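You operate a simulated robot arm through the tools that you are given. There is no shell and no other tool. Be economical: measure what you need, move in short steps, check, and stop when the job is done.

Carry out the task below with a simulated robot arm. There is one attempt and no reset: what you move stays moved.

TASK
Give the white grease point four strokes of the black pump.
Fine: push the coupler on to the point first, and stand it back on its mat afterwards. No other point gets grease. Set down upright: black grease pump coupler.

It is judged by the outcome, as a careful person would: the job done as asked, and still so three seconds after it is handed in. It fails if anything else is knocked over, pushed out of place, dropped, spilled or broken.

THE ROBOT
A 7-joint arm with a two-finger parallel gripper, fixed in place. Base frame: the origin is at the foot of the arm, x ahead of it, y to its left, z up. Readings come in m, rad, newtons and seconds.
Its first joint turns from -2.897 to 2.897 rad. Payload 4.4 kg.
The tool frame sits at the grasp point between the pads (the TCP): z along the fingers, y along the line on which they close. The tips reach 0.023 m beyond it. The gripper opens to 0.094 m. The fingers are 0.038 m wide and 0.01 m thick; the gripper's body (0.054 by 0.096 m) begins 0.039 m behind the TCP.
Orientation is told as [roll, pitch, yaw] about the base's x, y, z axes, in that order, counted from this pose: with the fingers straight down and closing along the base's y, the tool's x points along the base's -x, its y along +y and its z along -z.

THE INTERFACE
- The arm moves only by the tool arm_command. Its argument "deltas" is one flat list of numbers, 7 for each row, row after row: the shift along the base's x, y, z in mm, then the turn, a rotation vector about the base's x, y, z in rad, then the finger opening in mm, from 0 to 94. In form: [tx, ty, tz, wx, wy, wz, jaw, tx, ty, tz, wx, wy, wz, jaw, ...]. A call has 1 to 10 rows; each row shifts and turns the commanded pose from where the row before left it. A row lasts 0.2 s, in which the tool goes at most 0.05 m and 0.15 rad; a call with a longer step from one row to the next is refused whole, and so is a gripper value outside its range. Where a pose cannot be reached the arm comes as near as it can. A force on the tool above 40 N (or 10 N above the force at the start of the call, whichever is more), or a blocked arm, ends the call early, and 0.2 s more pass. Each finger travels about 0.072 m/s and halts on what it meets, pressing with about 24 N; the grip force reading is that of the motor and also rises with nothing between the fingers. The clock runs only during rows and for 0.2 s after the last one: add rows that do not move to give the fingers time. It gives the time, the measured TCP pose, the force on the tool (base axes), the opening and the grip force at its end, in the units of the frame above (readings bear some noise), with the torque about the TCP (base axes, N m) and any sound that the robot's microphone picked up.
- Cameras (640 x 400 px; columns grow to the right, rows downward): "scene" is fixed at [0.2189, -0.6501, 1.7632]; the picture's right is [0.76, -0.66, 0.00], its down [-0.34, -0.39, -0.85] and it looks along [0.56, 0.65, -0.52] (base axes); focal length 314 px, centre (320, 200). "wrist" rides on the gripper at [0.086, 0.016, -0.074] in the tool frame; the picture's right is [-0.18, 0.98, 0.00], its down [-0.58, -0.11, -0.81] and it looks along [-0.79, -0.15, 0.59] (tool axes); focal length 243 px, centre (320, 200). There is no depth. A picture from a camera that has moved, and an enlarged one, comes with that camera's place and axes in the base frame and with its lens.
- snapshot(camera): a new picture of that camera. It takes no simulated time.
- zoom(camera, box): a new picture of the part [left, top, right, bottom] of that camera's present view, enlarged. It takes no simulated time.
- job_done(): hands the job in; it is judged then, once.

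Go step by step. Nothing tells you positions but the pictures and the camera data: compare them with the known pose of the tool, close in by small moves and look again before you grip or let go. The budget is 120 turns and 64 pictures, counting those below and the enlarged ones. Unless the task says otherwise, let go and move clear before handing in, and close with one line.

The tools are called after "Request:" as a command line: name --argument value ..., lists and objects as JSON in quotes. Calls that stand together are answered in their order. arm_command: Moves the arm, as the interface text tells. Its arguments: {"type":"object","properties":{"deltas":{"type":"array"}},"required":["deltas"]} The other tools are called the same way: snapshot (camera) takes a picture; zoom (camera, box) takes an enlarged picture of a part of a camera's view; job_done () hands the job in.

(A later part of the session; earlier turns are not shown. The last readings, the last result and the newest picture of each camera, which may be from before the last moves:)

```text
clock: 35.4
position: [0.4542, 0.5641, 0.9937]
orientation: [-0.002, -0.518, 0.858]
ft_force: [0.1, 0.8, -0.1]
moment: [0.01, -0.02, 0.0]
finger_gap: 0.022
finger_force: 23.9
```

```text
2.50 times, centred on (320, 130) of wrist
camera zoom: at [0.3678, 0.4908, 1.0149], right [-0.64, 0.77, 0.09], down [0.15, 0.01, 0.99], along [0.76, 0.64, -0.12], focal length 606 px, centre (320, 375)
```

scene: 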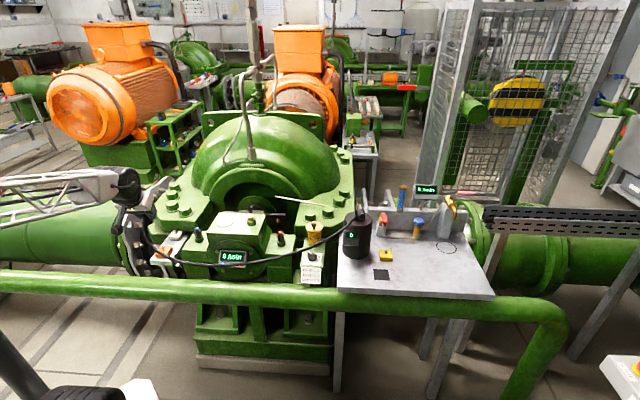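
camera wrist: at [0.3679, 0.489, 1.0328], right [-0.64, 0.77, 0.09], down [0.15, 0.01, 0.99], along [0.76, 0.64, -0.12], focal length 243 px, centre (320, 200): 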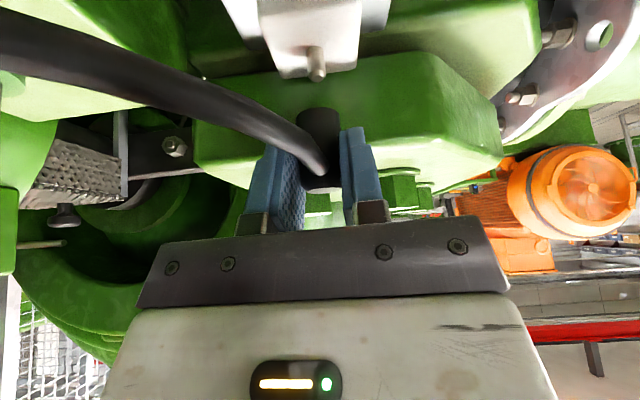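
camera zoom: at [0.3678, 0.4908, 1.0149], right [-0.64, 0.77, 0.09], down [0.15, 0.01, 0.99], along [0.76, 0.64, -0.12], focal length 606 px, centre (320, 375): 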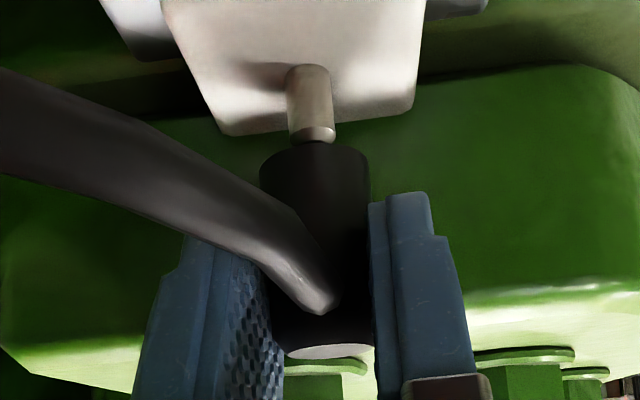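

Request:
arm_command --deltas '[1, 1.2, -3, 0, 0, 0, 0, 0, 0, -3, 0, 0, 0, 0, 0, 0, -2, 0, 0, 0, 0]'

Request:
zoom --camera "wrist" --box '[240, 50, 400, 210]'

```text
clock: 35.9
position: [0.4547, 0.565, 0.9931]
orientation: [0.0, -0.518, 0.856]
ft_force: [-9.8, -7.6, -3.6]
moment: [-0.13, 0.19, -0.12]
finger_gap: 0.022
finger_force: 23.7
stopped in row 2: the force on the tool passed its limit at 47 N (the readings are from after the stop); the commanded pose is now the measured one
```

```text
2.50 times, centred on (320, 130) of wrist
camera zoom: at [0.3683, 0.4916, 1.0139], right [-0.64, 0.77, 0.09], down [0.15, 0.01, 0.99], along [0.76, 0.64, -0.12], focal length 606 px, centre (320, 375)
```

zoom: 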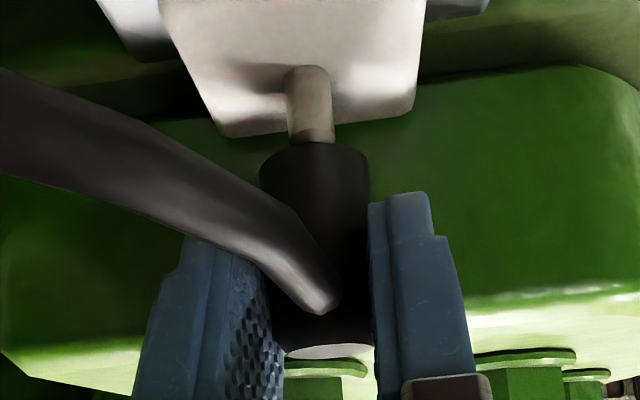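

The front corner of one finger met the housing lip, based on the moment reading. I need the pads about 9 mm further back on the coupler, so I'll return to the mat and regrip again.

Request:
arm_command --deltas '[-2, -2, 6, 0, 0, 0, 0, -8, -8, 15, 0, 0, 0, 0, -15, -15, 20, 0, 0, 0, 0, -15, -15, 25, 0, 0, 0, 0, -12, -30, 20, 0, 0, 0, 0, -10, -30, 20, 0, 0, 0, 0, -10, -30, 20, 0, 0, 0, 0, -10, -30, 20, 0, 0, 0, 0, -10, -36, 20, 0, 0, 0, 0, 0, -36, 20, 0, 0, 0, 0]'

Request:
zoom --camera "wrist" --box '[240, 50, 400, 210]'

```text
clock: 38.1
position: [0.3598, 0.3342, 1.1794]
orientation: [0.001, -0.517, 0.856]
ft_force: [-0.8, -0.5, -0.8]
moment: [0.03, 0.01, -0.01]
finger_gap: 0.0218
finger_force: 23.7
```

```text
2.50 times, centred on (320, 130) of wrist
camera zoom: at [0.2741, 0.2596, 1.199], right [-0.64, 0.77, 0.09], down [0.15, 0.01, 0.99], along [0.76, 0.64, -0.12], focal length 606 px, centre (320, 375)
```

zoom: 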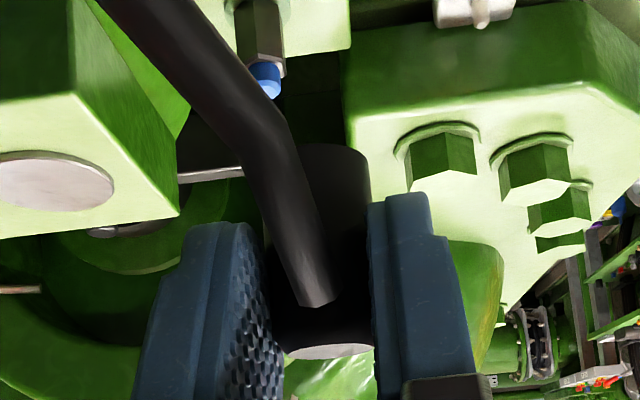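

Request:
arm_command --deltas '[10, -35.5, 12.5, 0, 0, 0, 0, 10, -35.5, 12.5, 0, 0, 0, 0, 10, -35.5, 12.5, 0, 0, 0, 0, 10, -35.5, 12.5, 0, 0, 0, 0, 10, -35.5, 12.5, 0, 0, 0, 0, 10, -35.5, 12.5, 0, 0, 0, 0, 10, -35.5, 12.5, 0, 0, 0, 0, 10, -35.5, 12.5, 0, 0, 0, 0]'

Request:
arm_command --deltas '[26, -33, -8, 0, 0, 0, 0, 26, -33, -8, 0, 0, 0, 0, 26, -33, -8, 0, 0, 0, 0, 26, -33, -8, 0, 0, 0, 0, 26, -33, -8, 0, 0, 0, 0, 26, -33, -8, 0, 0, 0, 0, 26, -33, -8, 0, 0, 0, 0, 26, -33, -8, 0, 0, 0, 0, 26, -33, -8, 0, 0, 0, 0, 26, -33, -8, 0, 0, 0, 0]'

```text
clock: 39.9
position: [0.44, 0.0524, 1.2788]
orientation: [-0.001, -0.519, 0.856]
ft_force: [0.5, -1.1, -0.4]
moment: [0.02, -0.02, 0.0]
finger_gap: 0.022
finger_force: 23.9
```

```text
clock: 42.1
position: [0.7012, -0.2761, 1.2017]
orientation: [-0.001, -0.517, 0.855]
ft_force: [-0.6, 0.1, 0.1]
moment: [-0.04, -0.01, -0.02]
finger_gap: 0.0218
finger_force: 24.0
```

Request:
arm_command --deltas '[40, 0, -25, 0, 0, 0, 0, 40, 0, -25, 0, 0, 0, 0, 35, 8, -25, 0, 0, 0, 0, 35, 14, -25, 0, 0, 0, 0, 28, 24, -25, 0, 0, 0, 0, 22, 25, -24, 0, 0, 0, 0, 15, 17, -25, 0, 0, 0, 0, 12, 14, -25, 0, 0, 0, 0, 3, 4, -20, 0, 0, 0, 0, 0, 0, -10, 0, 0, 0, 0]'

Request:
arm_command --deltas '[0, 0, -1, 0, 0, 0, 0, 0, 0, -1, 0, 0, 0, 0, 0, 0, 0, 0, 0, 0, 0]'

```text
clock: 44.3
position: [0.9319, -0.1726, 0.9698]
orientation: [-0.002, -0.518, 0.857]
ft_force: [-0.1, 0.2, -0.7]
moment: [-0.01, 0.0, -0.03]
finger_gap: 0.0215
finger_force: 23.8
```

```text
clock: 45.1
position: [0.9326, -0.1735, 0.9684]
orientation: [-0.002, -0.517, 0.858]
ft_force: [1.3, 1.9, 3.6]
moment: [0.05, -0.04, 0.0]
finger_gap: 0.0216
finger_force: 24.0
```

Request:
arm_command --deltas '[0, 0, 0.5, 0, 0, 0, 22, 0, 0, 0, 0, 0, 0, 40, 0, 0, 0, 0, 0, 0, 50, 0, 0, 0, 0, 0, 0, 50, -3, -3.4, 0, 0, 0, 0, 50, -3, -3.4, 0, 0, 0, 0, 50, 0, 0, 0, 0, 0, 0, 50]'

Request:
zoom --camera "wrist" --box '[180, 30, 480, 240]'

```text
clock: 46.7
position: [0.9255, -0.1808, 0.9678]
orientation: [-0.003, -0.518, 0.855]
ft_force: [0.0, -0.3, 0.1]
moment: [-0.04, -0.01, 0.03]
finger_gap: 0.0501
finger_force: 0.1
```

```text
1.90 times, centred on (330, 135) of wrist
camera zoom: at [0.8397, -0.2556, 0.9881], right [-0.64, 0.77, 0.09], down [0.15, 0.01, 0.99], along [0.76, 0.64, -0.12], focal length 462 px, centre (301, 324)
```

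zoom: 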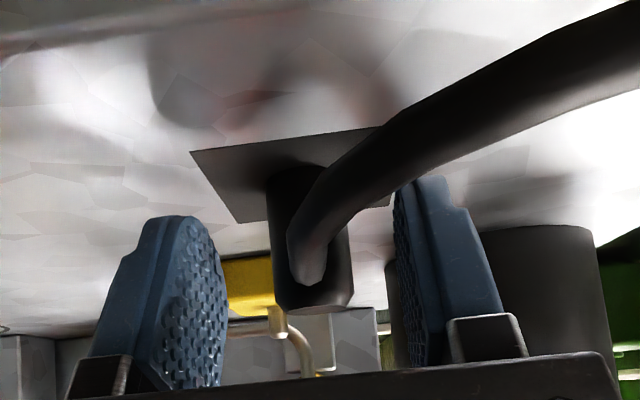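

Request:
arm_command --deltas '[0, 0, 0, 0, 0, 0, 0, 0, 0, 0, 0, 0, 0, 0, 0, 0, 0, 0, 0, 0, 0, 0, 0, 0, 0, 15, 0, 0, 0, 0, -3, -4, 20, 0, 0, 0, 0, -12, -14, 25, 0, 0, 0, 0]'

Request:
zoom --camera "wrist" --box '[180, 30, 480, 240]'

```text
refused: deltas must hold 7 numbers for each row
```

```text
1.90 times, centred on (330, 135) of wrist
camera zoom: at [0.8397, -0.2556, 0.9881], right [-0.64, 0.77, 0.09], down [0.15, 0.01, 0.99], along [0.76, 0.64, -0.12], focal length 462 px, centre (301, 324)
```

zoom: 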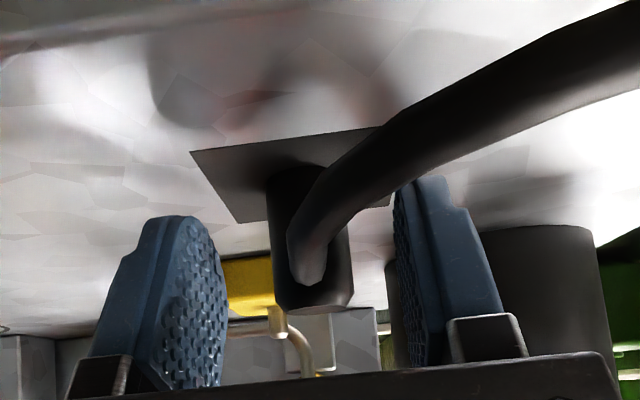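

That list was malformed, so nothing moved; I'll resend it.

Request:
arm_command --deltas '[0, 0, 0, 0, 0, 0, 0, 0, 0, 0, 0, 0, 0, 0, 0, 0, 0, 0, 0, 0, 0, 0, 0, 0, 0, 0, 0, 0, 0, 0, 15, 0, 0, 0, 0, -3, -4, 20, 0, 0, 0, 0, -12, -14, 25, 0, 0, 0, 0]'

Request:
zoom --camera "wrist" --box '[240, 50, 400, 210]'

```text
clock: 48.3
position: [0.9112, -0.1992, 1.0286]
orientation: [-0.001, -0.517, 0.855]
ft_force: [0.6, -0.6, -0.8]
moment: [0.03, -0.03, -0.01]
finger_gap: 0.0215
finger_force: 24.0
```

```text
2.50 times, centred on (320, 130) of wrist
camera zoom: at [0.8253, -0.2736, 1.0484], right [-0.64, 0.77, 0.09], down [0.15, 0.01, 0.99], along [0.76, 0.64, -0.12], focal length 606 px, centre (320, 375)
```

zoom: 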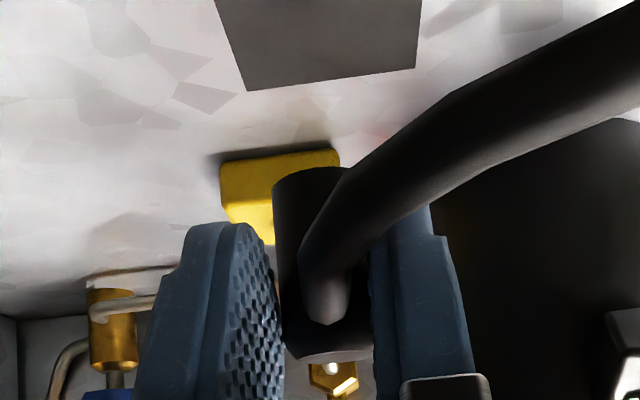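

Request:
arm_command --deltas '[-15, -17, 25, 0, 0, 0, 0, -25, -25, 25, 0, 0, 0, 0, -30, -25, 25, 0, 0, 0, 0, -36, -10, 25, 0, 0, 0, 0, -36, 0, 25, 0, 0, 0, 0, -40, 0, 25, 0, 0, 0, 0, -30, 10, 25, 0, 0, 0, 0, -26, 33, 8, 0, 0, 0, 0, -26, 33, 8, 0, 0, 0, 0, -26, 33, 8, 0, 0, 0, 0]'

Request:
arm_command --deltas '[-26, 33, 8, 0, 0, 0, 0, -26, 33, 8, 0, 0, 0, 0, -26, 33, 8, 0, 0, 0, 0, -26, 33, 8, 0, 0, 0, 0, -26, 33, 8, 0, 0, 0, 0, -26, 33, 8, 0, 0, 0, 0, -10, 36, 0, 0, 0, 0, 0, -10, 36, -10, 0, 0, 0, 0, -10, 36, -10, 0, 0, 0, 0, -10, 36, -10, 0, 0, 0, 0]'

```text
clock: 50.5
position: [0.6243, -0.1674, 1.2275]
orientation: [-0.001, -0.518, 0.857]
ft_force: [0.2, -0.3, -0.8]
moment: [0.01, -0.01, 0.0]
finger_gap: 0.0214
finger_force: 23.9
```

```text
clock: 52.7
position: [0.4249, 0.1766, 1.2438]
orientation: [-0.002, -0.518, 0.856]
ft_force: [-0.3, 0.0, -1.1]
moment: [-0.02, 0.01, -0.01]
finger_gap: 0.0221
finger_force: 24.0
```

Request:
arm_command --deltas '[-13, 36.6, -11, 0, 0, 0, 0, -13, 36.6, -11, 0, 0, 0, 0, -13, 36.6, -11, 0, 0, 0, 0, -13, 36.6, -11, 0, 0, 0, 0, -13, 36.6, -11, 0, 0, 0, 0, 9, 31, -20, 0, 0, 0, 0, 9, 31, -20, 0, 0, 0, 0, 9, 31, -20, 0, 0, 0, 0, 9, 31, -20, 0, 0, 0, 0, 9, 31, -20, 0, 0, 0, 0]'

```text
clock: 54.9
position: [0.4052, 0.5122, 1.0881]
orientation: [-0.003, -0.518, 0.854]
ft_force: [-0.1, 0.2, -0.5]
moment: [-0.04, 0.03, 0.01]
finger_gap: 0.0218
finger_force: 24.7
```

Request:
arm_command --deltas '[10, 11.6, -18, 0, 0, 0, 0, 10, 11.6, -22, 0, 0, 0, 0, 10, 11.6, -24, 0, 0, 0, 0, 11, 11.6, -24, 0, 0, 0, 0, 0, 0, 0, 0, 0, 0, 0]'

Request:
zoom --camera "wrist" --box '[240, 50, 400, 210]'

```text
clock: 56.1
position: [0.4454, 0.5592, 1.0012]
orientation: [-0.002, -0.519, 0.856]
ft_force: [-0.6, -0.1, 0.3]
moment: [-0.02, 0.04, 0.05]
finger_gap: 0.0216
finger_force: 24.1
```

```text
2.50 times, centred on (320, 130) of wrist
camera zoom: at [0.3603, 0.4855, 1.0211], right [-0.64, 0.77, 0.09], down [0.15, 0.01, 0.99], along [0.76, 0.64, -0.12], focal length 606 px, centre (320, 375)
```

zoom: 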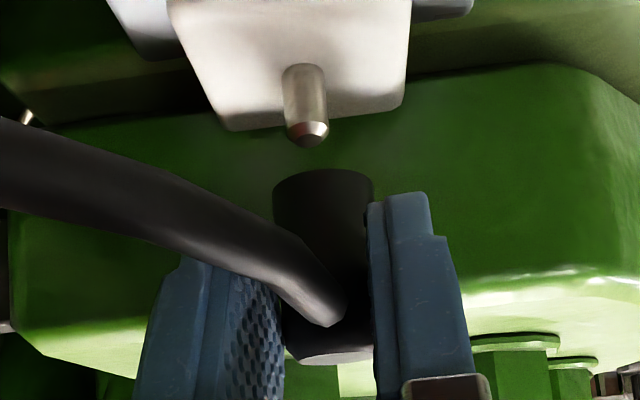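

Request:
arm_command --deltas '[1.8, -1.6, -4, 0, 0, 0, 0, 0, 0, -3, 0, 0, 0, 0, 0, 0, 0, 0, 0, 0, 0]'

Request:
zoom --camera "wrist" --box '[240, 50, 400, 210]'

```text
clock: 56.9
position: [0.4487, 0.5578, 0.9953]
orientation: [-0.003, -0.518, 0.856]
ft_force: [-0.7, 0.3, -1.8]
moment: [0.0, 0.02, 0.0]
finger_gap: 0.0218
finger_force: 23.7
```

```text
2.50 times, centred on (320, 130) of wrist
camera zoom: at [0.3627, 0.4841, 1.0147], right [-0.64, 0.77, 0.09], down [0.15, 0.01, 0.99], along [0.76, 0.64, -0.12], focal length 606 px, centre (320, 375)
```

zoom: 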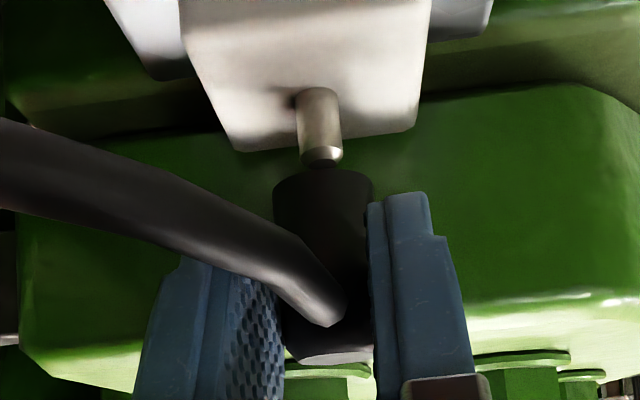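

Request:
arm_command --deltas '[0, 0, -2, 0, 0, 0, 0, 0, 0, -2, 0, 0, 0, 0, 0, 0, -2, 0, 0, 0, 0, 0, 0, -2, 0, 0, 0, 0, 0, 0, -1, 0, 0, 0, 0]'

```text
clock: 58.1
position: [0.448, 0.5594, 0.9895]
orientation: [-0.001, -0.523, 0.857]
ft_force: [1.1, -2.2, 37.6]
moment: [0.42, -0.34, -0.04]
finger_gap: 0.0216
finger_force: 24.3
```

Contact is straight onto the nipple tip at 37 N without insertion. The moment puts the contact slightly on the near side, so I'll lift a little, shift back 2 mm and try again.

Request:
arm_command --deltas '[0, 0, 5, 0, 0, 0, 0, -1.3, -1.5, 0, 0, 0, 0, 0, 0, 0, -2, 0, 0, 0, 0, 0, 0, -2, 0, 0, 0, 0, 0, 0, -1, 0, 0, 0, 0]'

```text
clock: 59.3
position: [0.4466, 0.5564, 0.9876]
orientation: [-0.001, -0.518, 0.857]
ft_force: [-2.4, 2.0, 4.0]
moment: [0.14, 0.08, 0.03]
finger_gap: 0.0218
finger_force: 24.4
```

Request:
arm_command --deltas '[0, 0, -1.5, 0, 0, 0, 0, 0, 0, -1.5, 0, 0, 0, 0]'

```text
clock: 59.9
position: [0.4478, 0.5577, 0.987]
orientation: [-0.003, -0.523, 0.857]
ft_force: [-10.8, -6.7, 29.7]
moment: [0.19, 0.09, 0.1]
finger_gap: 0.0217
finger_force: 24.2
```

Request:
arm_command --deltas '[0, 0, 1.5, 0, 0, 0, 0, -1.5, -1, 0, 0, 0, 0, 0, 0, 0, -1.5, 0, 0, 0, 0, 0, 0, -1.5, 0, 0, 0, 0]'

```text
clock: 60.9
position: [0.4459, 0.5557, 0.9816]
orientation: [0.0, -0.519, 0.856]
ft_force: [-0.5, 0.0, -0.5]
moment: [0.02, 0.0, 0.03]
finger_gap: 0.0214
finger_force: 24.0
```

Now it is sliding over the nipple freely, at z 0.9816. I'll keep pushing down in small steps.

Request:
arm_command --deltas '[0, 0, -2, 0, 0, 0, 0, 0, 0, -2, 0, 0, 0, 0, 0, 0, -2, 0, 0, 0, 0, 0, 0, -2, 0, 0, 0, 0]'

Request:
zoom --camera "wrist" --box '[240, 50, 400, 210]'

```text
clock: 61.9
position: [0.4452, 0.5555, 0.9758]
orientation: [-0.001, -0.519, 0.854]
ft_force: [-6.4, -15.5, 13.0]
moment: [0.15, -0.52, -0.1]
finger_gap: 0.0217
finger_force: 23.9
```

```text
2.50 times, centred on (320, 130) of wrist
camera zoom: at [0.3591, 0.482, 0.9946], right [-0.64, 0.77, 0.09], down [0.15, 0.01, 0.99], along [0.76, 0.64, -0.12], focal length 606 px, centre (320, 375)
```

zoom: 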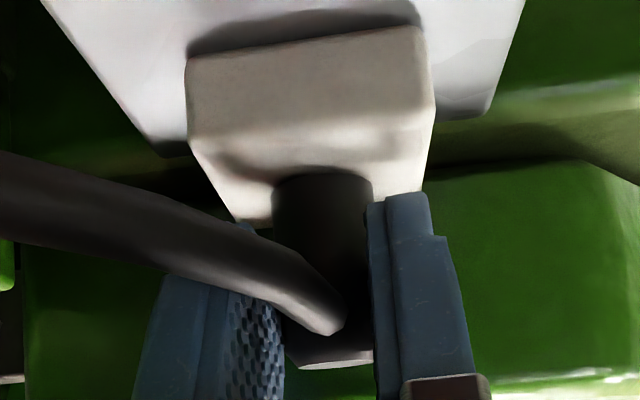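

Request:
arm_command --deltas '[-0.5, -1.5, 0, 0, 0, 0, 0, 0, 0, -1, 0, 0, 0, 0, 0, 0, -1, 0, 0, 0, 0]'

```text
clock: 62.7
position: [0.4446, 0.5555, 0.9736]
orientation: [-0.002, -0.522, 0.857]
ft_force: [-6.6, 17.1, 10.0]
moment: [0.9, -0.33, 0.33]
finger_gap: 0.0217
finger_force: 24.3
```

Request:
arm_command --deltas '[-0.4, 0.8, 0, 0, 0, 0, 0, 0, 0, -1, 0, 0, 0, 0, 0, 0, -1, 0, 0, 0, 0]'

```text
clock: 63.4
position: [0.4445, 0.555, 0.9748]
orientation: [0.001, -0.521, 0.857]
ft_force: [-10.7, 2.9, -9.1]
moment: [0.04, 0.15, 0.22]
finger_gap: 0.0215
finger_force: 24.4
stopped in row 3: the force on the tool passed its limit at 41 N (the readings are from after the stop); the commanded pose is now the measured one
```

Request:
zoom --camera "wrist" --box '[240, 50, 400, 210]'

```text
2.50 times, centred on (320, 130) of wrist
camera zoom: at [0.3587, 0.4814, 0.9934], right [-0.64, 0.77, 0.09], down [0.15, 0.01, 0.99], along [0.76, 0.64, -0.12], focal length 606 px, centre (320, 375)
```

zoom: 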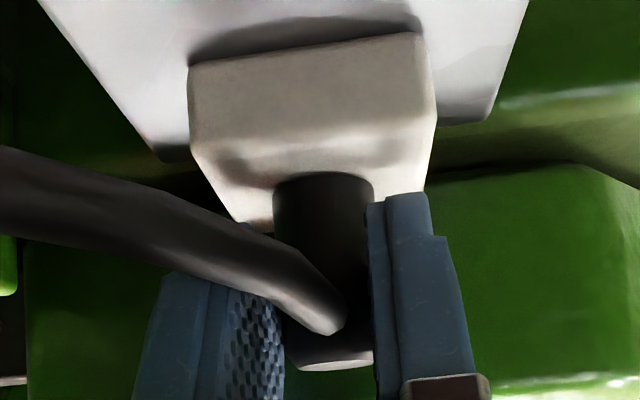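

It looks seated. I'll relieve the side load and give one firm straight push to confirm it has bottomed.

Request:
arm_command --deltas '[-0.7, 0.2, 0, 0, 0, 0, 0, 0, 0, -1, 0, 0, 0, 0, 0, 0, -0.7, 0, 0, 0, 0, 0, 0, -0.7, 0, 0, 0, 0]'

```text
clock: 64.4
position: [0.4443, 0.5563, 0.974]
orientation: [0.0, -0.523, 0.857]
ft_force: [-11.0, -20.3, 31.2]
moment: [0.18, -0.39, -0.18]
finger_gap: 0.0219
finger_force: 23.4
```

Request:
arm_command --deltas '[-0.4, -0.7, 1.3, 0, 0, 0, 0, 0, 0, 0, 0, 0, 0, 22, 0, 0, 0, 0, 0, 0, 32, 0, 0, 0, 0, 0, 0, 44, 0, 0, 0, 0, 0, 0, 50, 0, 0, 0, 0, 0, 0, 50]'

Request:
zoom --camera "wrist" --box '[200, 20, 440, 220]'

```text
clock: 65.8
position: [0.4452, 0.5551, 0.9732]
orientation: [-0.001, -0.521, 0.856]
ft_force: [0.0, 0.3, 0.3]
moment: [-0.03, 0.02, 0.02]
finger_gap: 0.0501
finger_force: 0.1
```

```text
2.00 times, centred on (320, 120) of wrist
camera zoom: at [0.358, 0.4812, 0.9922], right [-0.64, 0.77, 0.09], down [0.15, 0.01, 0.99], along [0.76, 0.64, -0.12], focal length 485 px, centre (320, 360)
```

zoom: 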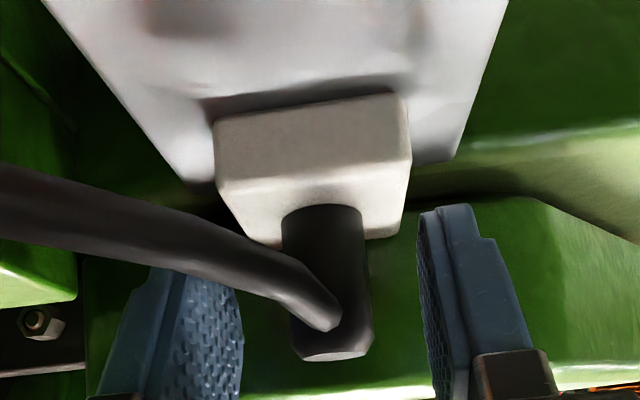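

The coupler sits fully on the white point and is released. Now I'll retreat, straighten the tool and go to the lever.

Request:
arm_command --deltas '[-8, -9.5, 21, 0, 0, 0, 50, -15, -17, 40, 0, 0, 0, 50, -15, -17, 40, 0, 0, 0, 50, -5, -30, 30, 0, 0, 0, 50, 5, -38, 15, 0, 0, 0, 50, 5, -38, 15, 0, 0, 0, 50, 10, -38, 15, 0, 0, 0, 50, 15, -38, 15, 0, 0, 0, 50, 20, -38, 5, 0, 0, 0, 50, 20, -38, 5, 0, 0, 0, 50]'

Request:
arm_command --deltas '[30, -30, 10, -0.0975, 0.085, 0, 60, 30, -30, 10, -0.0975, 0.085, 0, 60, 30, -30, 10, -0.0975, 0.085, 0, 60, 30, -30, 10, -0.0975, 0.085, 0, 60, 30, -25, 5, 0, 0, -0.03, 60, 30, -20, 5, 0, 0, 0, 60, 30, -20, 0, 0, 0, 0, 60]'

```text
clock: 68.0
position: [0.4777, 0.2554, 1.1743]
orientation: [0.001, -0.521, 0.854]
ft_force: [-0.2, 0.4, 0.7]
moment: [0.0, 0.0, -0.03]
finger_gap: 0.05
finger_force: 0.0
```

```text
clock: 69.6
position: [0.6843, 0.0698, 1.2228]
orientation: [0.001, -0.002, 0.826]
ft_force: [-0.7, -0.4, -0.1]
moment: [0.01, 0.02, 0.03]
finger_gap: 0.0599
finger_force: 0.0
```

Request:
arm_command --deltas '[5, -25, 25, 0, 0, 0, 60, 10, -35, 20, 0, 0, 0, 60, 25, -40, 10, 0, 0, 0, 60, 25, -40, 2, 0, 0, 0, 60, 25, -40, 0, 0, 0, 60, 20, -30, 0, 0, 0, 0, 60, 16, -20, 0, 0, 0, 0, 60]'

Request:
snapshot --camera "wrist"

```text
refused: deltas must hold 7 numbers for each row
```

```text
7 pictures are left
camera wrist: at [0.6137, 0.0174, 1.2959], right [-0.6, 0.8, 0.0], down [0.47, 0.35, 0.81], along [0.65, 0.48, -0.59], focal length 243 px, centre (320, 200)
```

wrist: 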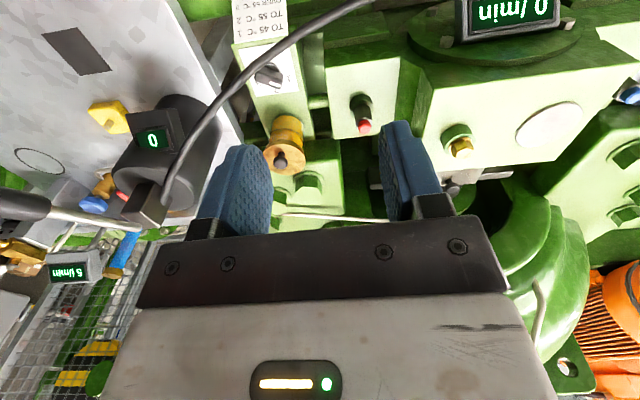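

Request:
arm_command --deltas '[5, -25, 25, 0, 0, 0, 60, 10, -35, 20, 0, 0, 0, 60, 25, -40, 10, 0, 0, 0, 60, 25, -40, 2, 0, 0, 0, 60, 25, -40, 0, 0, 0, 0, 60, 20, -30, 0, 0, 0, 0, 60, 16, -20, 0, 0, 0, 0, 60]'

Request:
snapshot --camera "wrist"

```text
clock: 71.2
position: [0.8114, -0.1616, 1.2808]
orientation: [0.001, -0.003, 0.826]
ft_force: [-0.5, 0.7, 1.3]
moment: [0.02, -0.04, 0.03]
finger_gap: 0.06
finger_force: 0.1
```

```text
6 pictures are left
camera wrist: at [0.7407, -0.2146, 1.3527], right [-0.6, 0.8, 0.0], down [0.47, 0.35, 0.81], along [0.65, 0.48, -0.59], focal length 243 px, centre (320, 200)
```

wrist: 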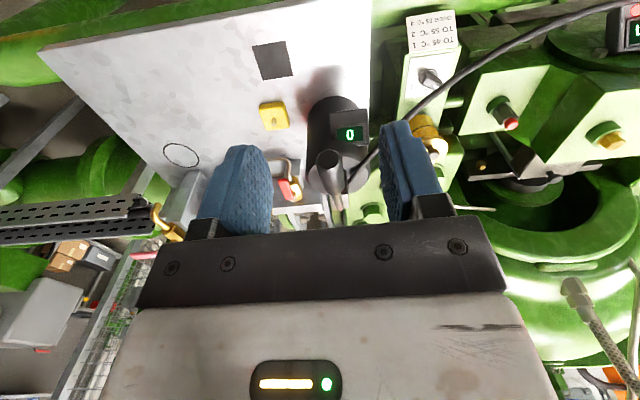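

The lever grip end is where I predicted. I'll descend over the grip and close on it.

Request:
arm_command --deltas '[14, 14, 0, 0, 0, 0, 60, 14, 14, 0, 0, 0, 0, 60, 14, 14, 0, 0, 0, 0, 60, 14, 14, -10, 0, 0, 0, 60, 0, 0, -30, 0, 0, 0, 60, 0, 0, -30, 0, 0, 0, 60, 0, 0, -10, 0, 0, 0, 60, 0, 0, 0, 0, 0, 0, 60]'

Request:
snapshot --camera "wrist"

```text
clock: 73.0
position: [0.866, -0.106, 1.1988]
orientation: [0.0, -0.003, 0.824]
ft_force: [0.1, -0.2, 0.7]
moment: [0.0, 0.01, -0.01]
finger_gap: 0.06
finger_force: 0.1
```

```text
5 pictures are left
camera wrist: at [0.7954, -0.1586, 1.2726], right [-0.6, 0.8, 0.0], down [0.47, 0.35, 0.81], along [0.65, 0.48, -0.59], focal length 243 px, centre (320, 200)
```

wrist: 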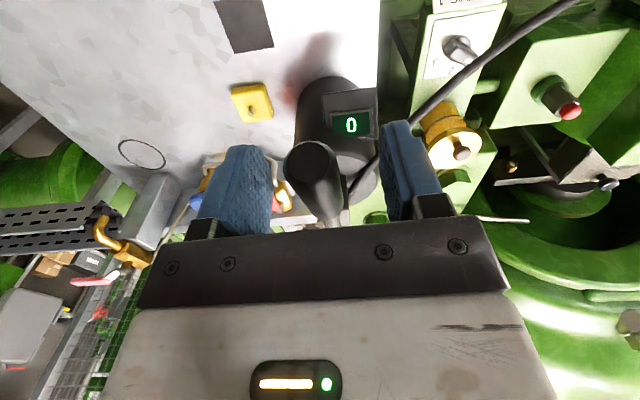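

Request:
arm_command --deltas '[1, -1.3, 0, 0, 0, 0, 40, 0, 0, 0, 0, 0, 0, 0, 0, 0, 0, 0, 0, 0, 0, 0, 0, 0, 0, 0, 0, 0]'

```text
clock: 74.0
position: [0.868, -0.108, 1.2004]
orientation: [-0.002, -0.003, 0.826]
ft_force: [20.4, -11.1, -2.2]
moment: [-0.41, -0.57, -1.55]
finger_gap: 0.0244
finger_force: 44.9
```

Request:
arm_command --deltas '[0.7, -0.5, 0, 0, 0, -0.02, 0, 0, 0, 0, 0, 0, 0, 0]'

```text
clock: 74.6
position: [0.8693, -0.1075, 1.1993]
orientation: [0.001, -0.002, 0.804]
ft_force: [8.6, 3.7, -2.8]
moment: [-0.2, -0.51, -1.31]
finger_gap: 0.0236
finger_force: 44.8
```

Request:
arm_command --deltas '[0, 0, 0, 0, 0, -0.05, 0, 0.3, 0.2, 0, 0, 0, -0.05, 0, 0, 0, 0, 0, 0, 0, 0]'

```text
clock: 75.4
position: [0.8678, -0.1082, 1.201]
orientation: [0.0, -0.003, 0.706]
ft_force: [-19.5, -3.5, -2.1]
moment: [0.03, 0.71, 1.57]
finger_gap: 0.0254
finger_force: 45.5
```

Request:
arm_command --deltas '[-0.3, 0, 0, 0, 0, 0.05, 0, 0, 0, 0, 0, 0, 0, 0]'

```text
clock: 76.0
position: [0.8686, -0.1069, 1.2003]
orientation: [-0.001, -0.002, 0.757]
ft_force: [-19.7, -1.0, -1.9]
moment: [0.58, 0.36, 1.56]
finger_gap: 0.0239
finger_force: 45.3
```

Request:
arm_command --deltas '[0, 0, 0, 0, 0, 0.015, 34, 0, 0, 0, 0, 0, 0, 34, 0, 0, 0, 0, 0, 0, 34]'

Request:
arm_command --deltas '[0, 0, 0, 0, 0, 0, 0, 0, 0, 0, 0, 0, 0, 0, 0, 0, 0, 0, 0, 0, 0]'

```text
clock: 76.8
position: [0.8683, -0.1074, 1.2011]
orientation: [-0.001, -0.004, 0.77]
ft_force: [0.0, -1.2, 1.2]
moment: [0.02, -0.02, 0.01]
finger_gap: 0.0341
finger_force: 0.0
```

```text
clock: 77.6
position: [0.8686, -0.1073, 1.2009]
orientation: [0.001, -0.005, 0.771]
ft_force: [-3.2, 2.0, 1.0]
moment: [0.3, 0.32, 1.1]
finger_gap: 0.0236
finger_force: 44.7
```

Now I'll try the lever: down along its arc in small steps, watching force and sound.

Request:
arm_command --deltas '[-2.1, -2.5, -10, 0, 0, 0, 0, -2.1, -2.4, -10, 0, 0, 0, 0]'

```text
clock: 78.4
position: [0.8653, -0.1103, 1.1801]
orientation: [0.001, -0.001, 0.771]
ft_force: [-10.7, 10.1, 1.4]
moment: [0.3, 0.02, 0.92]
finger_gap: 0.0239
finger_force: 44.4
stopped in row 2: the force on the tool passed its limit at 41 N (the readings are from after the stop); the commanded pose is now the measured one
```

Request:
arm_command --deltas '[-1.3, -0.5, -5, 0, 0, 0, 0, -0.8, -1, -5, 0, 0, 0, 0, -0.8, -0.9, -5, 0, 0, 0, 0, -0.7, -0.8, -5, 0, 0, 0, 0]'

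```text
clock: 79.4
position: [0.8626, -0.1136, 1.1607]
orientation: [0.001, -0.001, 0.771]
ft_force: [7.0, 36.2, 8.7]
moment: [1.46, -0.54, 1.61]
finger_gap: 0.0239
finger_force: 45.6
```

Request:
arm_command --deltas '[0.3, 1.5, 0, 0, 0, 0, 0, 0, 0.5, -5, 0, 0, 0, 0, 0, 0, -5, 0, 0, 0, 0]'

```text
clock: 80.2
position: [0.8623, -0.1135, 1.1517]
orientation: [-0.001, -0.002, 0.77]
ft_force: [0.1, 6.2, 14.0]
moment: [1.6, -0.79, 1.53]
finger_gap: 0.0236
finger_force: 45.4
```

Request:
arm_command --deltas '[0, 0.2, -5, 0, 0, 0, 0, 0.2, 0.3, -5, 0, 0, 0, 0, 0.3, 0.4, -5, 0, 0, 0, 0]'

Request:
zoom --camera "scene" --box '[300, 170, 420, 290]'

```text
clock: 81.0
position: [0.8615, -0.1126, 1.1354]
orientation: [0.0, 0.0, 0.769]
ft_force: [1.4, -36.5, 10.2]
moment: [0.93, -0.74, 1.39]
finger_gap: 0.0236
finger_force: 45.2
```

```text
3.33 times, centred on (360, 230) of scene
camera zoom: at [0.2189, -0.6501, 1.7632], right [0.76, -0.66, 0.0], down [-0.34, -0.39, -0.85], along [0.56, 0.65, -0.52], focal length 1046 px, centre (187, 100)
```

zoom: 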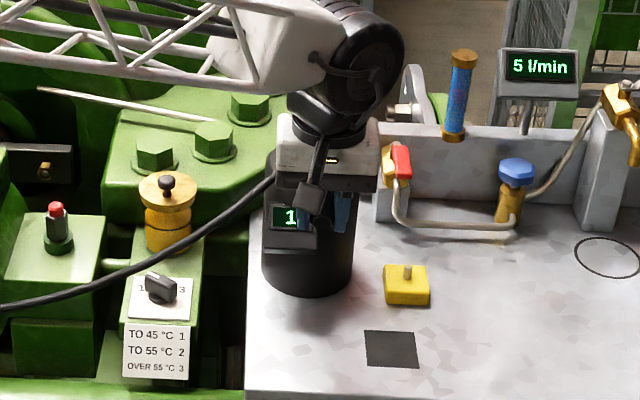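

The display shows 1, so one full down-stroke counts. I'll raise the lever back to its rest height along the same arc.

Request:
arm_command --deltas '[-0.2, -1.3, 3, 0, 0, 0, 0, 0.3, 0.3, 6, 0, 0, 0, 0, 0.6, 0.4, 7, 0, 0, 0, 0, 0.6, 0.6, 7, 0, 0, 0, 0, 0.6, 0.7, 7, 0, 0, 0, 0, 0.7, 0.7, 7, 0, 0, 0, 0, 0.8, 0.8, 7, 0, 0, 0, 0]'

```text
clock: 82.6
position: [0.8654, -0.1094, 1.1783]
orientation: [0.0, -0.004, 0.772]
ft_force: [20.0, -7.1, -10.1]
moment: [-1.08, 0.94, 1.13]
finger_gap: 0.024
finger_force: 45.1
```

Request:
arm_command --deltas '[1.2, 0.1, 4, 0, 0, 0, 0, 0.9, 0.7, 6, 0, 0, 0, 0, 1.0, 0.9, 6, 0, 0, 0, 0, 1.0, 1.0, 5, 0, 0, 0, 0, 0, 0, 0, 0, 0, 0, 0]'

```text
clock: 83.8
position: [0.8709, -0.1062, 1.1994]
orientation: [0.001, -0.003, 0.771]
ft_force: [-22.7, 25.1, -9.6]
moment: [-0.65, 1.1, 1.36]
finger_gap: 0.0238
finger_force: 45.0
```

Request:
arm_command --deltas '[-1.2, 1, 1.5, 0, 0, 0, 0, 0, 0, 0, 0, 0, 0, 0]'

```text
clock: 84.4
position: [0.8712, -0.1055, 1.2006]
orientation: [0.002, -0.002, 0.772]
ft_force: [29.8, 17.9, -28.6]
moment: [0.21, 0.28, 1.17]
finger_gap: 0.0237
finger_force: 45.3
```

Top stop reached. Now the second stroke down.

Request:
arm_command --deltas '[-0.8, -0.7, -5, 0, 0, 0, 0, -1.2, -1.2, -6.5, 0, 0, 0, 0, -1.1, -1.1, -6.5, 0, 0, 0, 0, -1, -1, -6.5, 0, 0, 0, 0, -0.8, -0.8, -6.5, 0, 0, 0, 0, -0.7, -0.7, -6.5, 0, 0, 0, 0, -0.5, -0.5, -6.5, 0, 0, 0, 0]'

```text
clock: 86.0
position: [0.8627, -0.1138, 1.1593]
orientation: [0.002, -0.003, 0.772]
ft_force: [28.7, -23.2, 11.9]
moment: [1.3, -0.81, 1.3]
finger_gap: 0.0237
finger_force: 45.2
```

Request:
arm_command --deltas '[0.9, -0.8, -4, 0, 0, 0, 0, -0.3, -0.3, -6, 0, 0, 0, 0, -0.2, -0.2, -6, 0, 0, 0, 0, 0, 0, -6, 0, 0, 0, 0, 0, 0, -3, 0, 0, 0, 0]'

```text
clock: 87.2
position: [0.8623, -0.1136, 1.134]
orientation: [0.001, -0.004, 0.772]
ft_force: [-2.8, 2.3, 14.2]
moment: [1.39, -0.84, 1.59]
finger_gap: 0.0232
finger_force: 44.8
```

Request:
arm_command --deltas '[0, 0, -3, 0, 0, 0, 0, 0, 0, 3, 0, 0, 0, 0, 0.1, 0.1, 6.5, 0, 0, 0, 0, 0.3, 0.3, 6.5, 0, 0, 0, 0, 0.5, 0.5, 6.5, 0, 0, 0, 0, 0.7, 0.7, 6.5, 0, 0, 0, 0, 0.8, 0.8, 6.5, 0, 0, 0, 0, 1, 1, 6.5, 0, 0, 0, 0]'

```text
clock: 88.6
position: [0.8638, -0.1117, 1.157]
orientation: [0.001, 0.001, 0.77]
ft_force: [-11.6, 0.6, 3.1]
moment: [0.07, 0.14, 1.66]
finger_gap: 0.0235
finger_force: 45.2
stopped in row 7: the force on the tool passed its limit at 42 N (the readings are from after the stop); the commanded pose is now the measured one
```

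Request:
arm_command --deltas '[-0.2, 0.6, 4, 0, 0, 0, 0, 0.6, 0.6, 6, 0, 0, 0, 0, 0.8, 0.8, 6, 0, 0, 0, 0, 0.8, 0.8, 6, 0, 0, 0, 0]'

```text
clock: 89.6
position: [0.8658, -0.1107, 1.1815]
orientation: [0.002, -0.003, 0.77]
ft_force: [4.4, -1.8, -7.6]
moment: [-0.86, 0.92, 1.71]
finger_gap: 0.0237
finger_force: 44.9
```

Request:
arm_command --deltas '[0.9, 0.9, 5, 0, 0, 0, 0, 1.0, 1.0, 5, 0, 0, 0, 0, 1.1, 1.0, 5, 0, 0, 0, 0, 1.0, 0.9, 4, 0, 0, 0, 0, 0.3, 0.3, 2, 0, 0, 0, 0]'

```text
clock: 90.8
position: [0.8694, -0.1057, 1.1991]
orientation: [0.007, 0.001, 0.77]
ft_force: [-17.5, -15.5, -25.8]
moment: [-0.54, 0.88, 1.2]
finger_gap: 0.0234
finger_force: 45.0
```

At the top again. Third stroke down, in two parts.

Request:
arm_command --deltas '[-1.2, -1.2, -5, 0, 0, 0, 0, -1.1, -1.1, -6, 0, 0, 0, 0, -1, -1, -6, 0, 0, 0, 0, -0.9, -0.9, -6, 0, 0, 0, 0, -0.8, -0.8, -6, 0, 0, 0, 0, -0.7, -0.7, -6, 0, 0, 0, 0]'

Request:
arm_command --deltas '[-0.4, -0.4, -6, 0, 0, 0, 0, -0.3, -0.3, -6, 0, 0, 0, 0, -0.1, -0.1, -6, 0, 0, 0, 0, 0, 0, -6, 0, 0, 0, 0, 0, 0, -5, 0, 0, 0, 0]'

```text
clock: 92.2
position: [0.8643, -0.1115, 1.1672]
orientation: [0.002, -0.001, 0.769]
ft_force: [-32.0, -3.4, 15.2]
moment: [1.52, -0.5, 1.61]
finger_gap: 0.0237
finger_force: 45.2
```

```text
clock: 93.4
position: [0.8651, -0.1126, 1.1359]
orientation: [0.001, -0.001, 0.772]
ft_force: [15.9, -2.2, 15.0]
moment: [1.34, -0.83, 1.72]
finger_gap: 0.0237
finger_force: 45.6
```

Request:
arm_command --deltas '[0.3, 0, -4, 0, 0, 0, 0, 0, 0, 0, 0, 0, 0, 0]'

Request:
zoom --camera "scene" --box '[320, 190, 400, 270]'

```text
clock: 94.0
position: [0.8642, -0.1099, 1.1329]
orientation: [0.003, -0.002, 0.771]
ft_force: [34.5, 14.1, 15.5]
moment: [0.95, -0.67, 1.75]
finger_gap: 0.0235
finger_force: 45.0
```

```text
5.00 times, centred on (360, 230) of scene
camera zoom: at [0.2189, -0.6501, 1.7632], right [0.76, -0.66, 0.0], down [-0.34, -0.39, -0.85], along [0.56, 0.65, -0.52], focal length 1569 px, centre (120, 50)
```

zoom: 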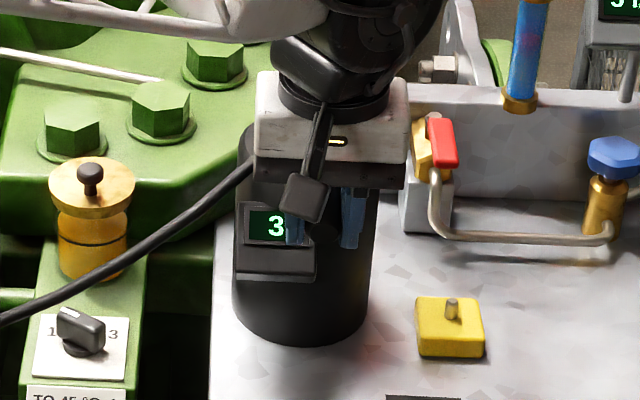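

The counter shows 3. Raising for the last stroke.

Request:
arm_command --deltas '[0.6, 0.3, 3, 0, 0, 0, 0, 0, 0, 5, 0, 0, 0, 0, 0.2, 0.1, 5, 0, 0, 0, 0, 0.3, 0.2, 5, 0, 0, 0, 0]'

Request:
arm_command --deltas '[0.4, 0.4, 5, 0, 0, 0, 0, 0.5, 0.5, 5, 0, 0, 0, 0, 0.6, 0.6, 5, 0, 0, 0, 0]'

```text
clock: 94.4
position: [0.8647, -0.112, 1.133]
orientation: [0.002, 0.002, 0.771]
ft_force: [17.8, 2.8, -2.7]
moment: [-1.18, 0.47, 1.7]
finger_gap: 0.0235
finger_force: 44.9
stopped in row 2: the force on the tool passed its limit at 53 N (the readings are from after the stop); the commanded pose is now the measured one
```

```text
clock: 95.4
position: [0.8648, -0.111, 1.1471]
orientation: [0.007, 0.003, 0.77]
ft_force: [-7.9, -5.2, 0.6]
moment: [-0.35, 0.2, 1.75]
finger_gap: 0.0236
finger_force: 44.5
stopped in row 3: the force on the tool passed its limit at 42 N (the readings are from after the stop); the commanded pose is now the measured one
```

Request:
arm_command --deltas '[-0.2, 0, 4, 0, 0, 0, 0, 0.4, 0.4, 4, 0, 0, 0, 0, 0.5, 0.5, 4, 0, 0, 0, 0, 0.5, 0.5, 4, 0, 0, 0, 0]'

```text
clock: 96.5
position: [0.8652, -0.1097, 1.1641]
orientation: [0.003, 0.003, 0.77]
ft_force: [14.1, -10.6, -1.1]
moment: [-0.22, 0.27, 1.77]
finger_gap: 0.0236
finger_force: 44.4
stopped in row 4: the force on the tool passed its limit at 41 N (the readings are from after the stop); the commanded pose is now the measured one
```

Request:
arm_command --deltas '[0.6, 0, 4, 0, 0, 0, 0, 0.6, 0.5, 4, 0, 0, 0, 0, 0.7, 0.6, 4, 0, 0, 0, 0, 0.7, 0.7, 4, 0, 0, 0, 0]'

Request:
arm_command --deltas '[0.7, 0.6, 4, 0, 0, 0, 0, 0.8, 0.7, 4, 0, 0, 0, 0, 0.8, 0.7, 4, 0, 0, 0, 0, 0.8, 0.7, 4, 0, 0, 0, 0, 0.5, 0.5, 3, 0, 0, 0, 0]'

```text
clock: 97.5
position: [0.8673, -0.1081, 1.181]
orientation: [0.004, 0.004, 0.769]
ft_force: [2.6, -26.0, -3.3]
moment: [-0.84, 0.82, 1.42]
finger_gap: 0.0239
finger_force: 45.0
```

```text
clock: 98.7
position: [0.8707, -0.1038, 1.1973]
orientation: [0.003, 0.005, 0.768]
ft_force: [18.7, -6.6, -3.5]
moment: [0.09, 0.22, 1.3]
finger_gap: 0.0236
finger_force: 45.2
stopped in row 5: the force on the tool passed its limit at 41 N (the readings are from after the stop); the commanded pose is now the measured one
```

That reached the top stop. Fourth and last stroke down.

Request:
arm_command --deltas '[0, -0.6, -4, 0, 0, 0, 0, -1, -1, -5, 0, 0, 0, 0, -0.9, -0.9, -5, 0, 0, 0, 0, -0.8, -0.8, -5, 0, 0, 0, 0, -0.7, -0.7, -5, 0, 0, 0, 0, -0.6, -0.6, -5, 0, 0, 0, 0]'

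Request:
arm_command --deltas '[-0.4, -0.4, -5, 0, 0, 0, 0, -0.4, -0.4, -5, 0, 0, 0, 0, -0.2, -0.2, -5, 0, 0, 0, 0, 0, 0, -5, 0, 0, 0, 0, 0, 0, -5, 0, 0, 0, 0, 0, 0, -5, 0, 0, 0, 0]'

```text
clock: 100.1
position: [0.8665, -0.1088, 1.168]
orientation: [0.005, 0.006, 0.77]
ft_force: [-22.1, 23.8, 11.8]
moment: [1.63, -0.42, 1.59]
finger_gap: 0.0237
finger_force: 45.3
```

```text
clock: 101.5
position: [0.8645, -0.1101, 1.1388]
orientation: [0.005, 0.005, 0.769]
ft_force: [-33.1, 12.5, 14.7]
moment: [1.52, -0.83, 1.73]
finger_gap: 0.024
finger_force: 45.5
```

Request:
arm_command --deltas '[-1.2, 0.3, -3, 0, 0, 0, 0, 0, 0, -3, 0, 0, 0, 0, 0, 0, 0, 0, 0, 0, 0]'

Request:
zoom --camera "scene" --box '[130, 190, 400, 290]'

```text
clock: 102.5
position: [0.8647, -0.1098, 1.1342]
orientation: [0.002, 0.0, 0.771]
ft_force: [11.8, 3.4, -2.6]
moment: [-1.05, 0.34, 1.81]
finger_gap: 0.0234
finger_force: 44.8
stopped in row 3: the force on the tool passed its limit at 51 N (the readings are from after the stop); the commanded pose is now the measured one
```

```text
2.37 times, centred on (265, 240) of scene
camera zoom: at [0.2189, -0.6501, 1.7632], right [0.76, -0.66, 0.0], down [-0.34, -0.39, -0.85], along [0.56, 0.65, -0.52], focal length 744 px, centre (450, 105)
```

zoom: 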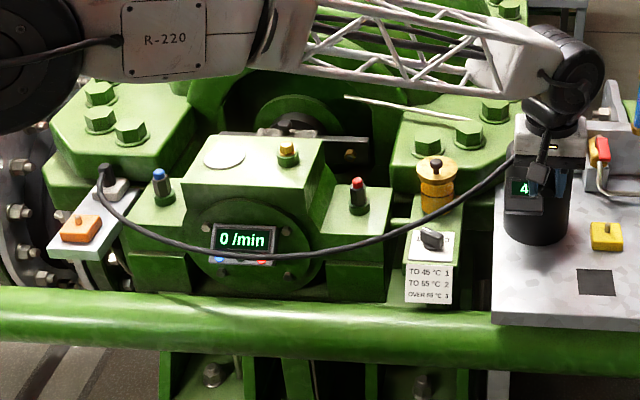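

The counter shows 4 and the coupler is still on the white point. I'll return the lever to its rest position before letting go.

Request:
arm_command --deltas '[0.2, 0.1, 4, 0, 0, 0, 0, 0.1, 0.1, 4, 0, 0, 0, 0, 0.1, 0.1, 4, 0, 0, 0, 0, 0.2, 0.2, 4, 0, 0, 0, 0]'

Request:
arm_command --deltas '[0.3, 0.3, 4, 0, 0, 0, 0, 0.3, 0.3, 4, 0, 0, 0, 0, 0.4, 0.4, 4, 0, 0, 0, 0, 0.5, 0.5, 4, 0, 0, 0, 0]'

Request:
arm_command --deltas '[0.5, 0.5, 4, 0, 0, 0, 0, 0.5, 0.5, 4, 0, 0, 0, 0, 0.6, 0.6, 4, 0, 0, 0, 0, 0.6, 0.6, 4, 0, 0, 0, 0]'

```text
clock: 103.5
position: [0.8658, -0.1104, 1.1511]
orientation: [0.003, 0.0, 0.771]
ft_force: [6.0, -7.1, -8.2]
moment: [-1.61, 0.81, 1.74]
finger_gap: 0.0234
finger_force: 45.0
```

```text
clock: 104.5
position: [0.8661, -0.1095, 1.1658]
orientation: [0.002, 0.002, 0.772]
ft_force: [-24.3, -31.4, -8.2]
moment: [-1.77, 1.18, 1.6]
finger_gap: 0.0239
finger_force: 45.8
```

```text
clock: 105.5
position: [0.8688, -0.1063, 1.183]
orientation: [0.0, 0.001, 0.769]
ft_force: [-12.0, -28.9, -0.9]
moment: [-1.1, 0.91, 1.26]
finger_gap: 0.0241
finger_force: 45.3
```

Request:
arm_command --deltas '[0, -0.5, 3, 0, 0, 0, 0, 0.6, 0.4, 4, 0, 0, 0, 0, 0.7, 0.6, 4, 0, 0, 0, 0, 0.7, 0.6, 3, 0, 0, 0, 0, 0.3, 0.3, 2, 0, 0, 0, 0]'

```text
clock: 106.7
position: [0.8722, -0.1038, 1.1967]
orientation: [0.004, 0.003, 0.772]
ft_force: [2.1, 14.6, -15.9]
moment: [-1.1, 1.21, 1.46]
finger_gap: 0.0236
finger_force: 44.7
```

Request:
arm_command --deltas '[0, 0, 0, 0, 0, 0, 30, 0, 0, 0, 0, 0, 0, 60, 0, 0, 0, 0, 0, 0, 60, 0, 0, 10, 0, 0, 0, 60, 0, 0, 30, 0, 0, 0, 60, 0, 0, 40, 0, 0, 0, 60]'

Request:
arm_command --deltas '[-25, 20, 5, 0, 0, 0.0425, 60, -35, 25, 0, 0, 0, 0.0425, 60, -35, 25, 0, 0, 0, 0, 60, -35, 25, 0, 0, 0, 0, 60, -30, 30, -5, 0.0975, -0.085, 0, 60, -30, 30, -10, 0.0975, -0.085, 0, 60, -30, 30, -10, 0.0975, -0.085, 0, 60, -30, 30, -10, 0.0975, -0.085, 0, 60]'

```text
clock: 108.1
position: [0.8696, -0.1046, 1.2791]
orientation: [0.003, 0.004, 0.77]
ft_force: [1.2, 0.6, -0.3]
moment: [-0.01, 0.03, 0.0]
finger_gap: 0.0599
finger_force: 0.0
```

```text
clock: 109.9
position: [0.6274, 0.1118, 1.2472]
orientation: [0.002, -0.516, 0.852]
ft_force: [-0.5, 1.1, -0.4]
moment: [0.02, 0.01, 0.0]
finger_gap: 0.0599
finger_force: 0.2
```

Request:
arm_command --deltas '[-30, 28, -9, 0, 0, 0, 50, -30, 28, -9, 0, 0, 0, 50, -30, 28, -9, 0, 0, 0, 50, -30, 28, -9, 0, 0, 0, 50, -30, 28, -9, 0, 0, 0, 50, -27, 28, -9, 0, 0, 0, 50, -10, 38, -16, 0, 0, 0, 50, -10, 38, -17, 0, 0, 0, 50, -10, 38, -17, 0, 0, 0, 50, -8, 38, -17, 0, 0, 0, 50]'

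```text
clock: 112.1
position: [0.4058, 0.4301, 1.1294]
orientation: [0.0, -0.516, 0.857]
ft_force: [0.3, -0.8, 0.0]
moment: [-0.03, -0.03, 0.02]
finger_gap: 0.05
finger_force: 0.0
```

Request:
arm_command --deltas '[0, 27, -17, 0, 0, 0, 50, 0, 27, -17, 0, 0, 0, 50, 0, 26.3, -17.6, 0, 0, 0, 50, 10, 11.5, -26, 0, 0, 0, 50, 10, 11.5, -26, 0, 0, 0, 50, 0, 0, 0, 0, 0, 0, 50]'

Request:
snapshot --camera "wrist"

```text
clock: 113.5
position: [0.4256, 0.5348, 1.0252]
orientation: [0.002, -0.517, 0.857]
ft_force: [-0.5, -0.2, -0.6]
moment: [0.01, 0.01, -0.01]
finger_gap: 0.0497
finger_force: 0.0
```

```text
1 pictures are left
camera wrist: at [0.3406, 0.4611, 1.0456], right [-0.64, 0.77, 0.09], down [0.15, 0.01, 0.99], along [0.76, 0.64, -0.12], focal length 243 px, centre (320, 200)
```

wrist: 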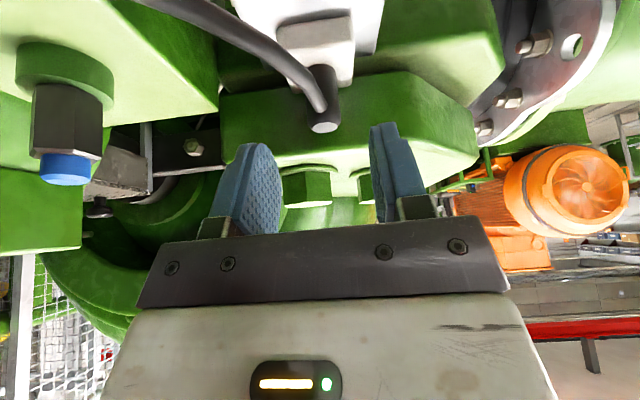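

The coupler is lined up between the fingers. I'll go in to the recorded seated grip pose and close.

Request:
arm_command --deltas '[6.5, 7, -17, 0, 0, 0, 50, 6.5, 7, -17, 0, 0, 0, 50, 6.3, 6.5, -17.5, 0, 0, 0, 50, 0, 0, 0, 0, 0, 0, 50]'

```text
clock: 114.5
position: [0.4471, 0.5543, 0.971]
orientation: [0.002, -0.514, 0.857]
ft_force: [-0.7, 0.1, 0.7]
moment: [-0.01, 0.02, 0.01]
finger_gap: 0.0502
finger_force: 0.0
```

Request:
arm_command --deltas '[-1.5, 0.8, 2, 0, 0, 0, 50, 0, 0, 0, 0, 0, 0, 30, 0, 0, 0, 0, 0, 0, 0, 0, 0, 0, 0, 0, 0, 0, 0, 0, 0, 0, 0, 0, 0]'

```text
clock: 115.7
position: [0.4444, 0.5558, 0.9747]
orientation: [0.001, -0.515, 0.856]
ft_force: [6.8, -4.4, -5.1]
moment: [-0.22, -0.14, -0.19]
finger_gap: 0.0218
finger_force: 24.0
```

Request:
arm_command --deltas '[0.3, -0.2, 3, 0, 0, 0, 0, 0, 0, 4, 0, 0, 0, 0, 0, 0, 4, 0, 0, 0, 0, 0, 0, 4, 0, 0, 0, 0, 0, 0, 5, 0, 0, 0, 0, 0, 0, 6, 0, 0, 0, 0]'

```text
clock: 117.1
position: [0.4451, 0.5555, 0.9992]
orientation: [0.002, -0.517, 0.855]
ft_force: [-0.5, 1.0, -0.1]
moment: [0.0, 0.01, -0.01]
finger_gap: 0.0216
finger_force: 23.4
```

Request:
arm_command --deltas '[0, 0, 8, 0, 0, 0, 0, -8, -8, 15, 0, 0, 0, 0, -15, -15, 20, 0, 0, 0, 0, -15, -15, 25, 0, 0, 0, 0, -12, -30, 20, 0, 0, 0, 0, -10, -30, 20, 0, 0, 0, 0, -10, -30, 20, 0, 0, 0, 0, -8, -30, 20, 0, 0, 0, 0, -7, -36, 20, 0, 0, 0, 0, 0, -36, 12, 0, 0, 0, 0]'

Request:
arm_command --deltas '[10, -35, 12.5, 0, 0, 0, 0, 10, -35, 12.5, 0, 0, 0, 0, 10, -35, 12.5, 0, 0, 0, 0, 10, -35, 12.5, 0, 0, 0, 0, 10, -35, 12.5, 0, 0, 0, 0, 10, -35, 12.5, 0, 0, 0, 0, 10, -35, 12.5, 0, 0, 0, 0, 10, -35, 12.5, 0, 0, 0, 0]'

Request:
arm_command --deltas '[26, -33, -8, 0, 0, 0, 0, 26, -33, -8, 0, 0, 0, 0, 26, -33, -8, 0, 0, 0, 0, 26, -33, -8, 0, 0, 0, 0, 26, -33, -8, 0, 0, 0, 0, 26, -33, -8, 0, 0, 0, 0, 26, -33, -8, 0, 0, 0, 0, 26, -33, -8, 0, 0, 0, 0, 26, -33, -8, 0, 0, 0, 0, 26, -33, -8, 0, 0, 0, 0]'

```text
clock: 119.3
position: [0.3581, 0.3225, 1.1772]
orientation: [0.002, -0.514, 0.855]
ft_force: [0.4, -0.1, 0.0]
moment: [0.04, 0.0, 0.0]
finger_gap: 0.0216
finger_force: 24.2
```

```text
clock: 121.1
position: [0.44, 0.0461, 1.2804]
orientation: [0.001, -0.515, 0.856]
ft_force: [0.2, -1.0, 0.2]
moment: [0.03, 0.06, -0.01]
finger_gap: 0.0214
finger_force: 24.6
```

```text
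clock: 123.3
position: [0.6985, -0.2887, 1.1966]
orientation: [0.0, -0.517, 0.855]
ft_force: [-0.4, -0.6, -0.5]
moment: [0.02, 0.04, -0.01]
finger_gap: 0.0218
finger_force: 24.2
```

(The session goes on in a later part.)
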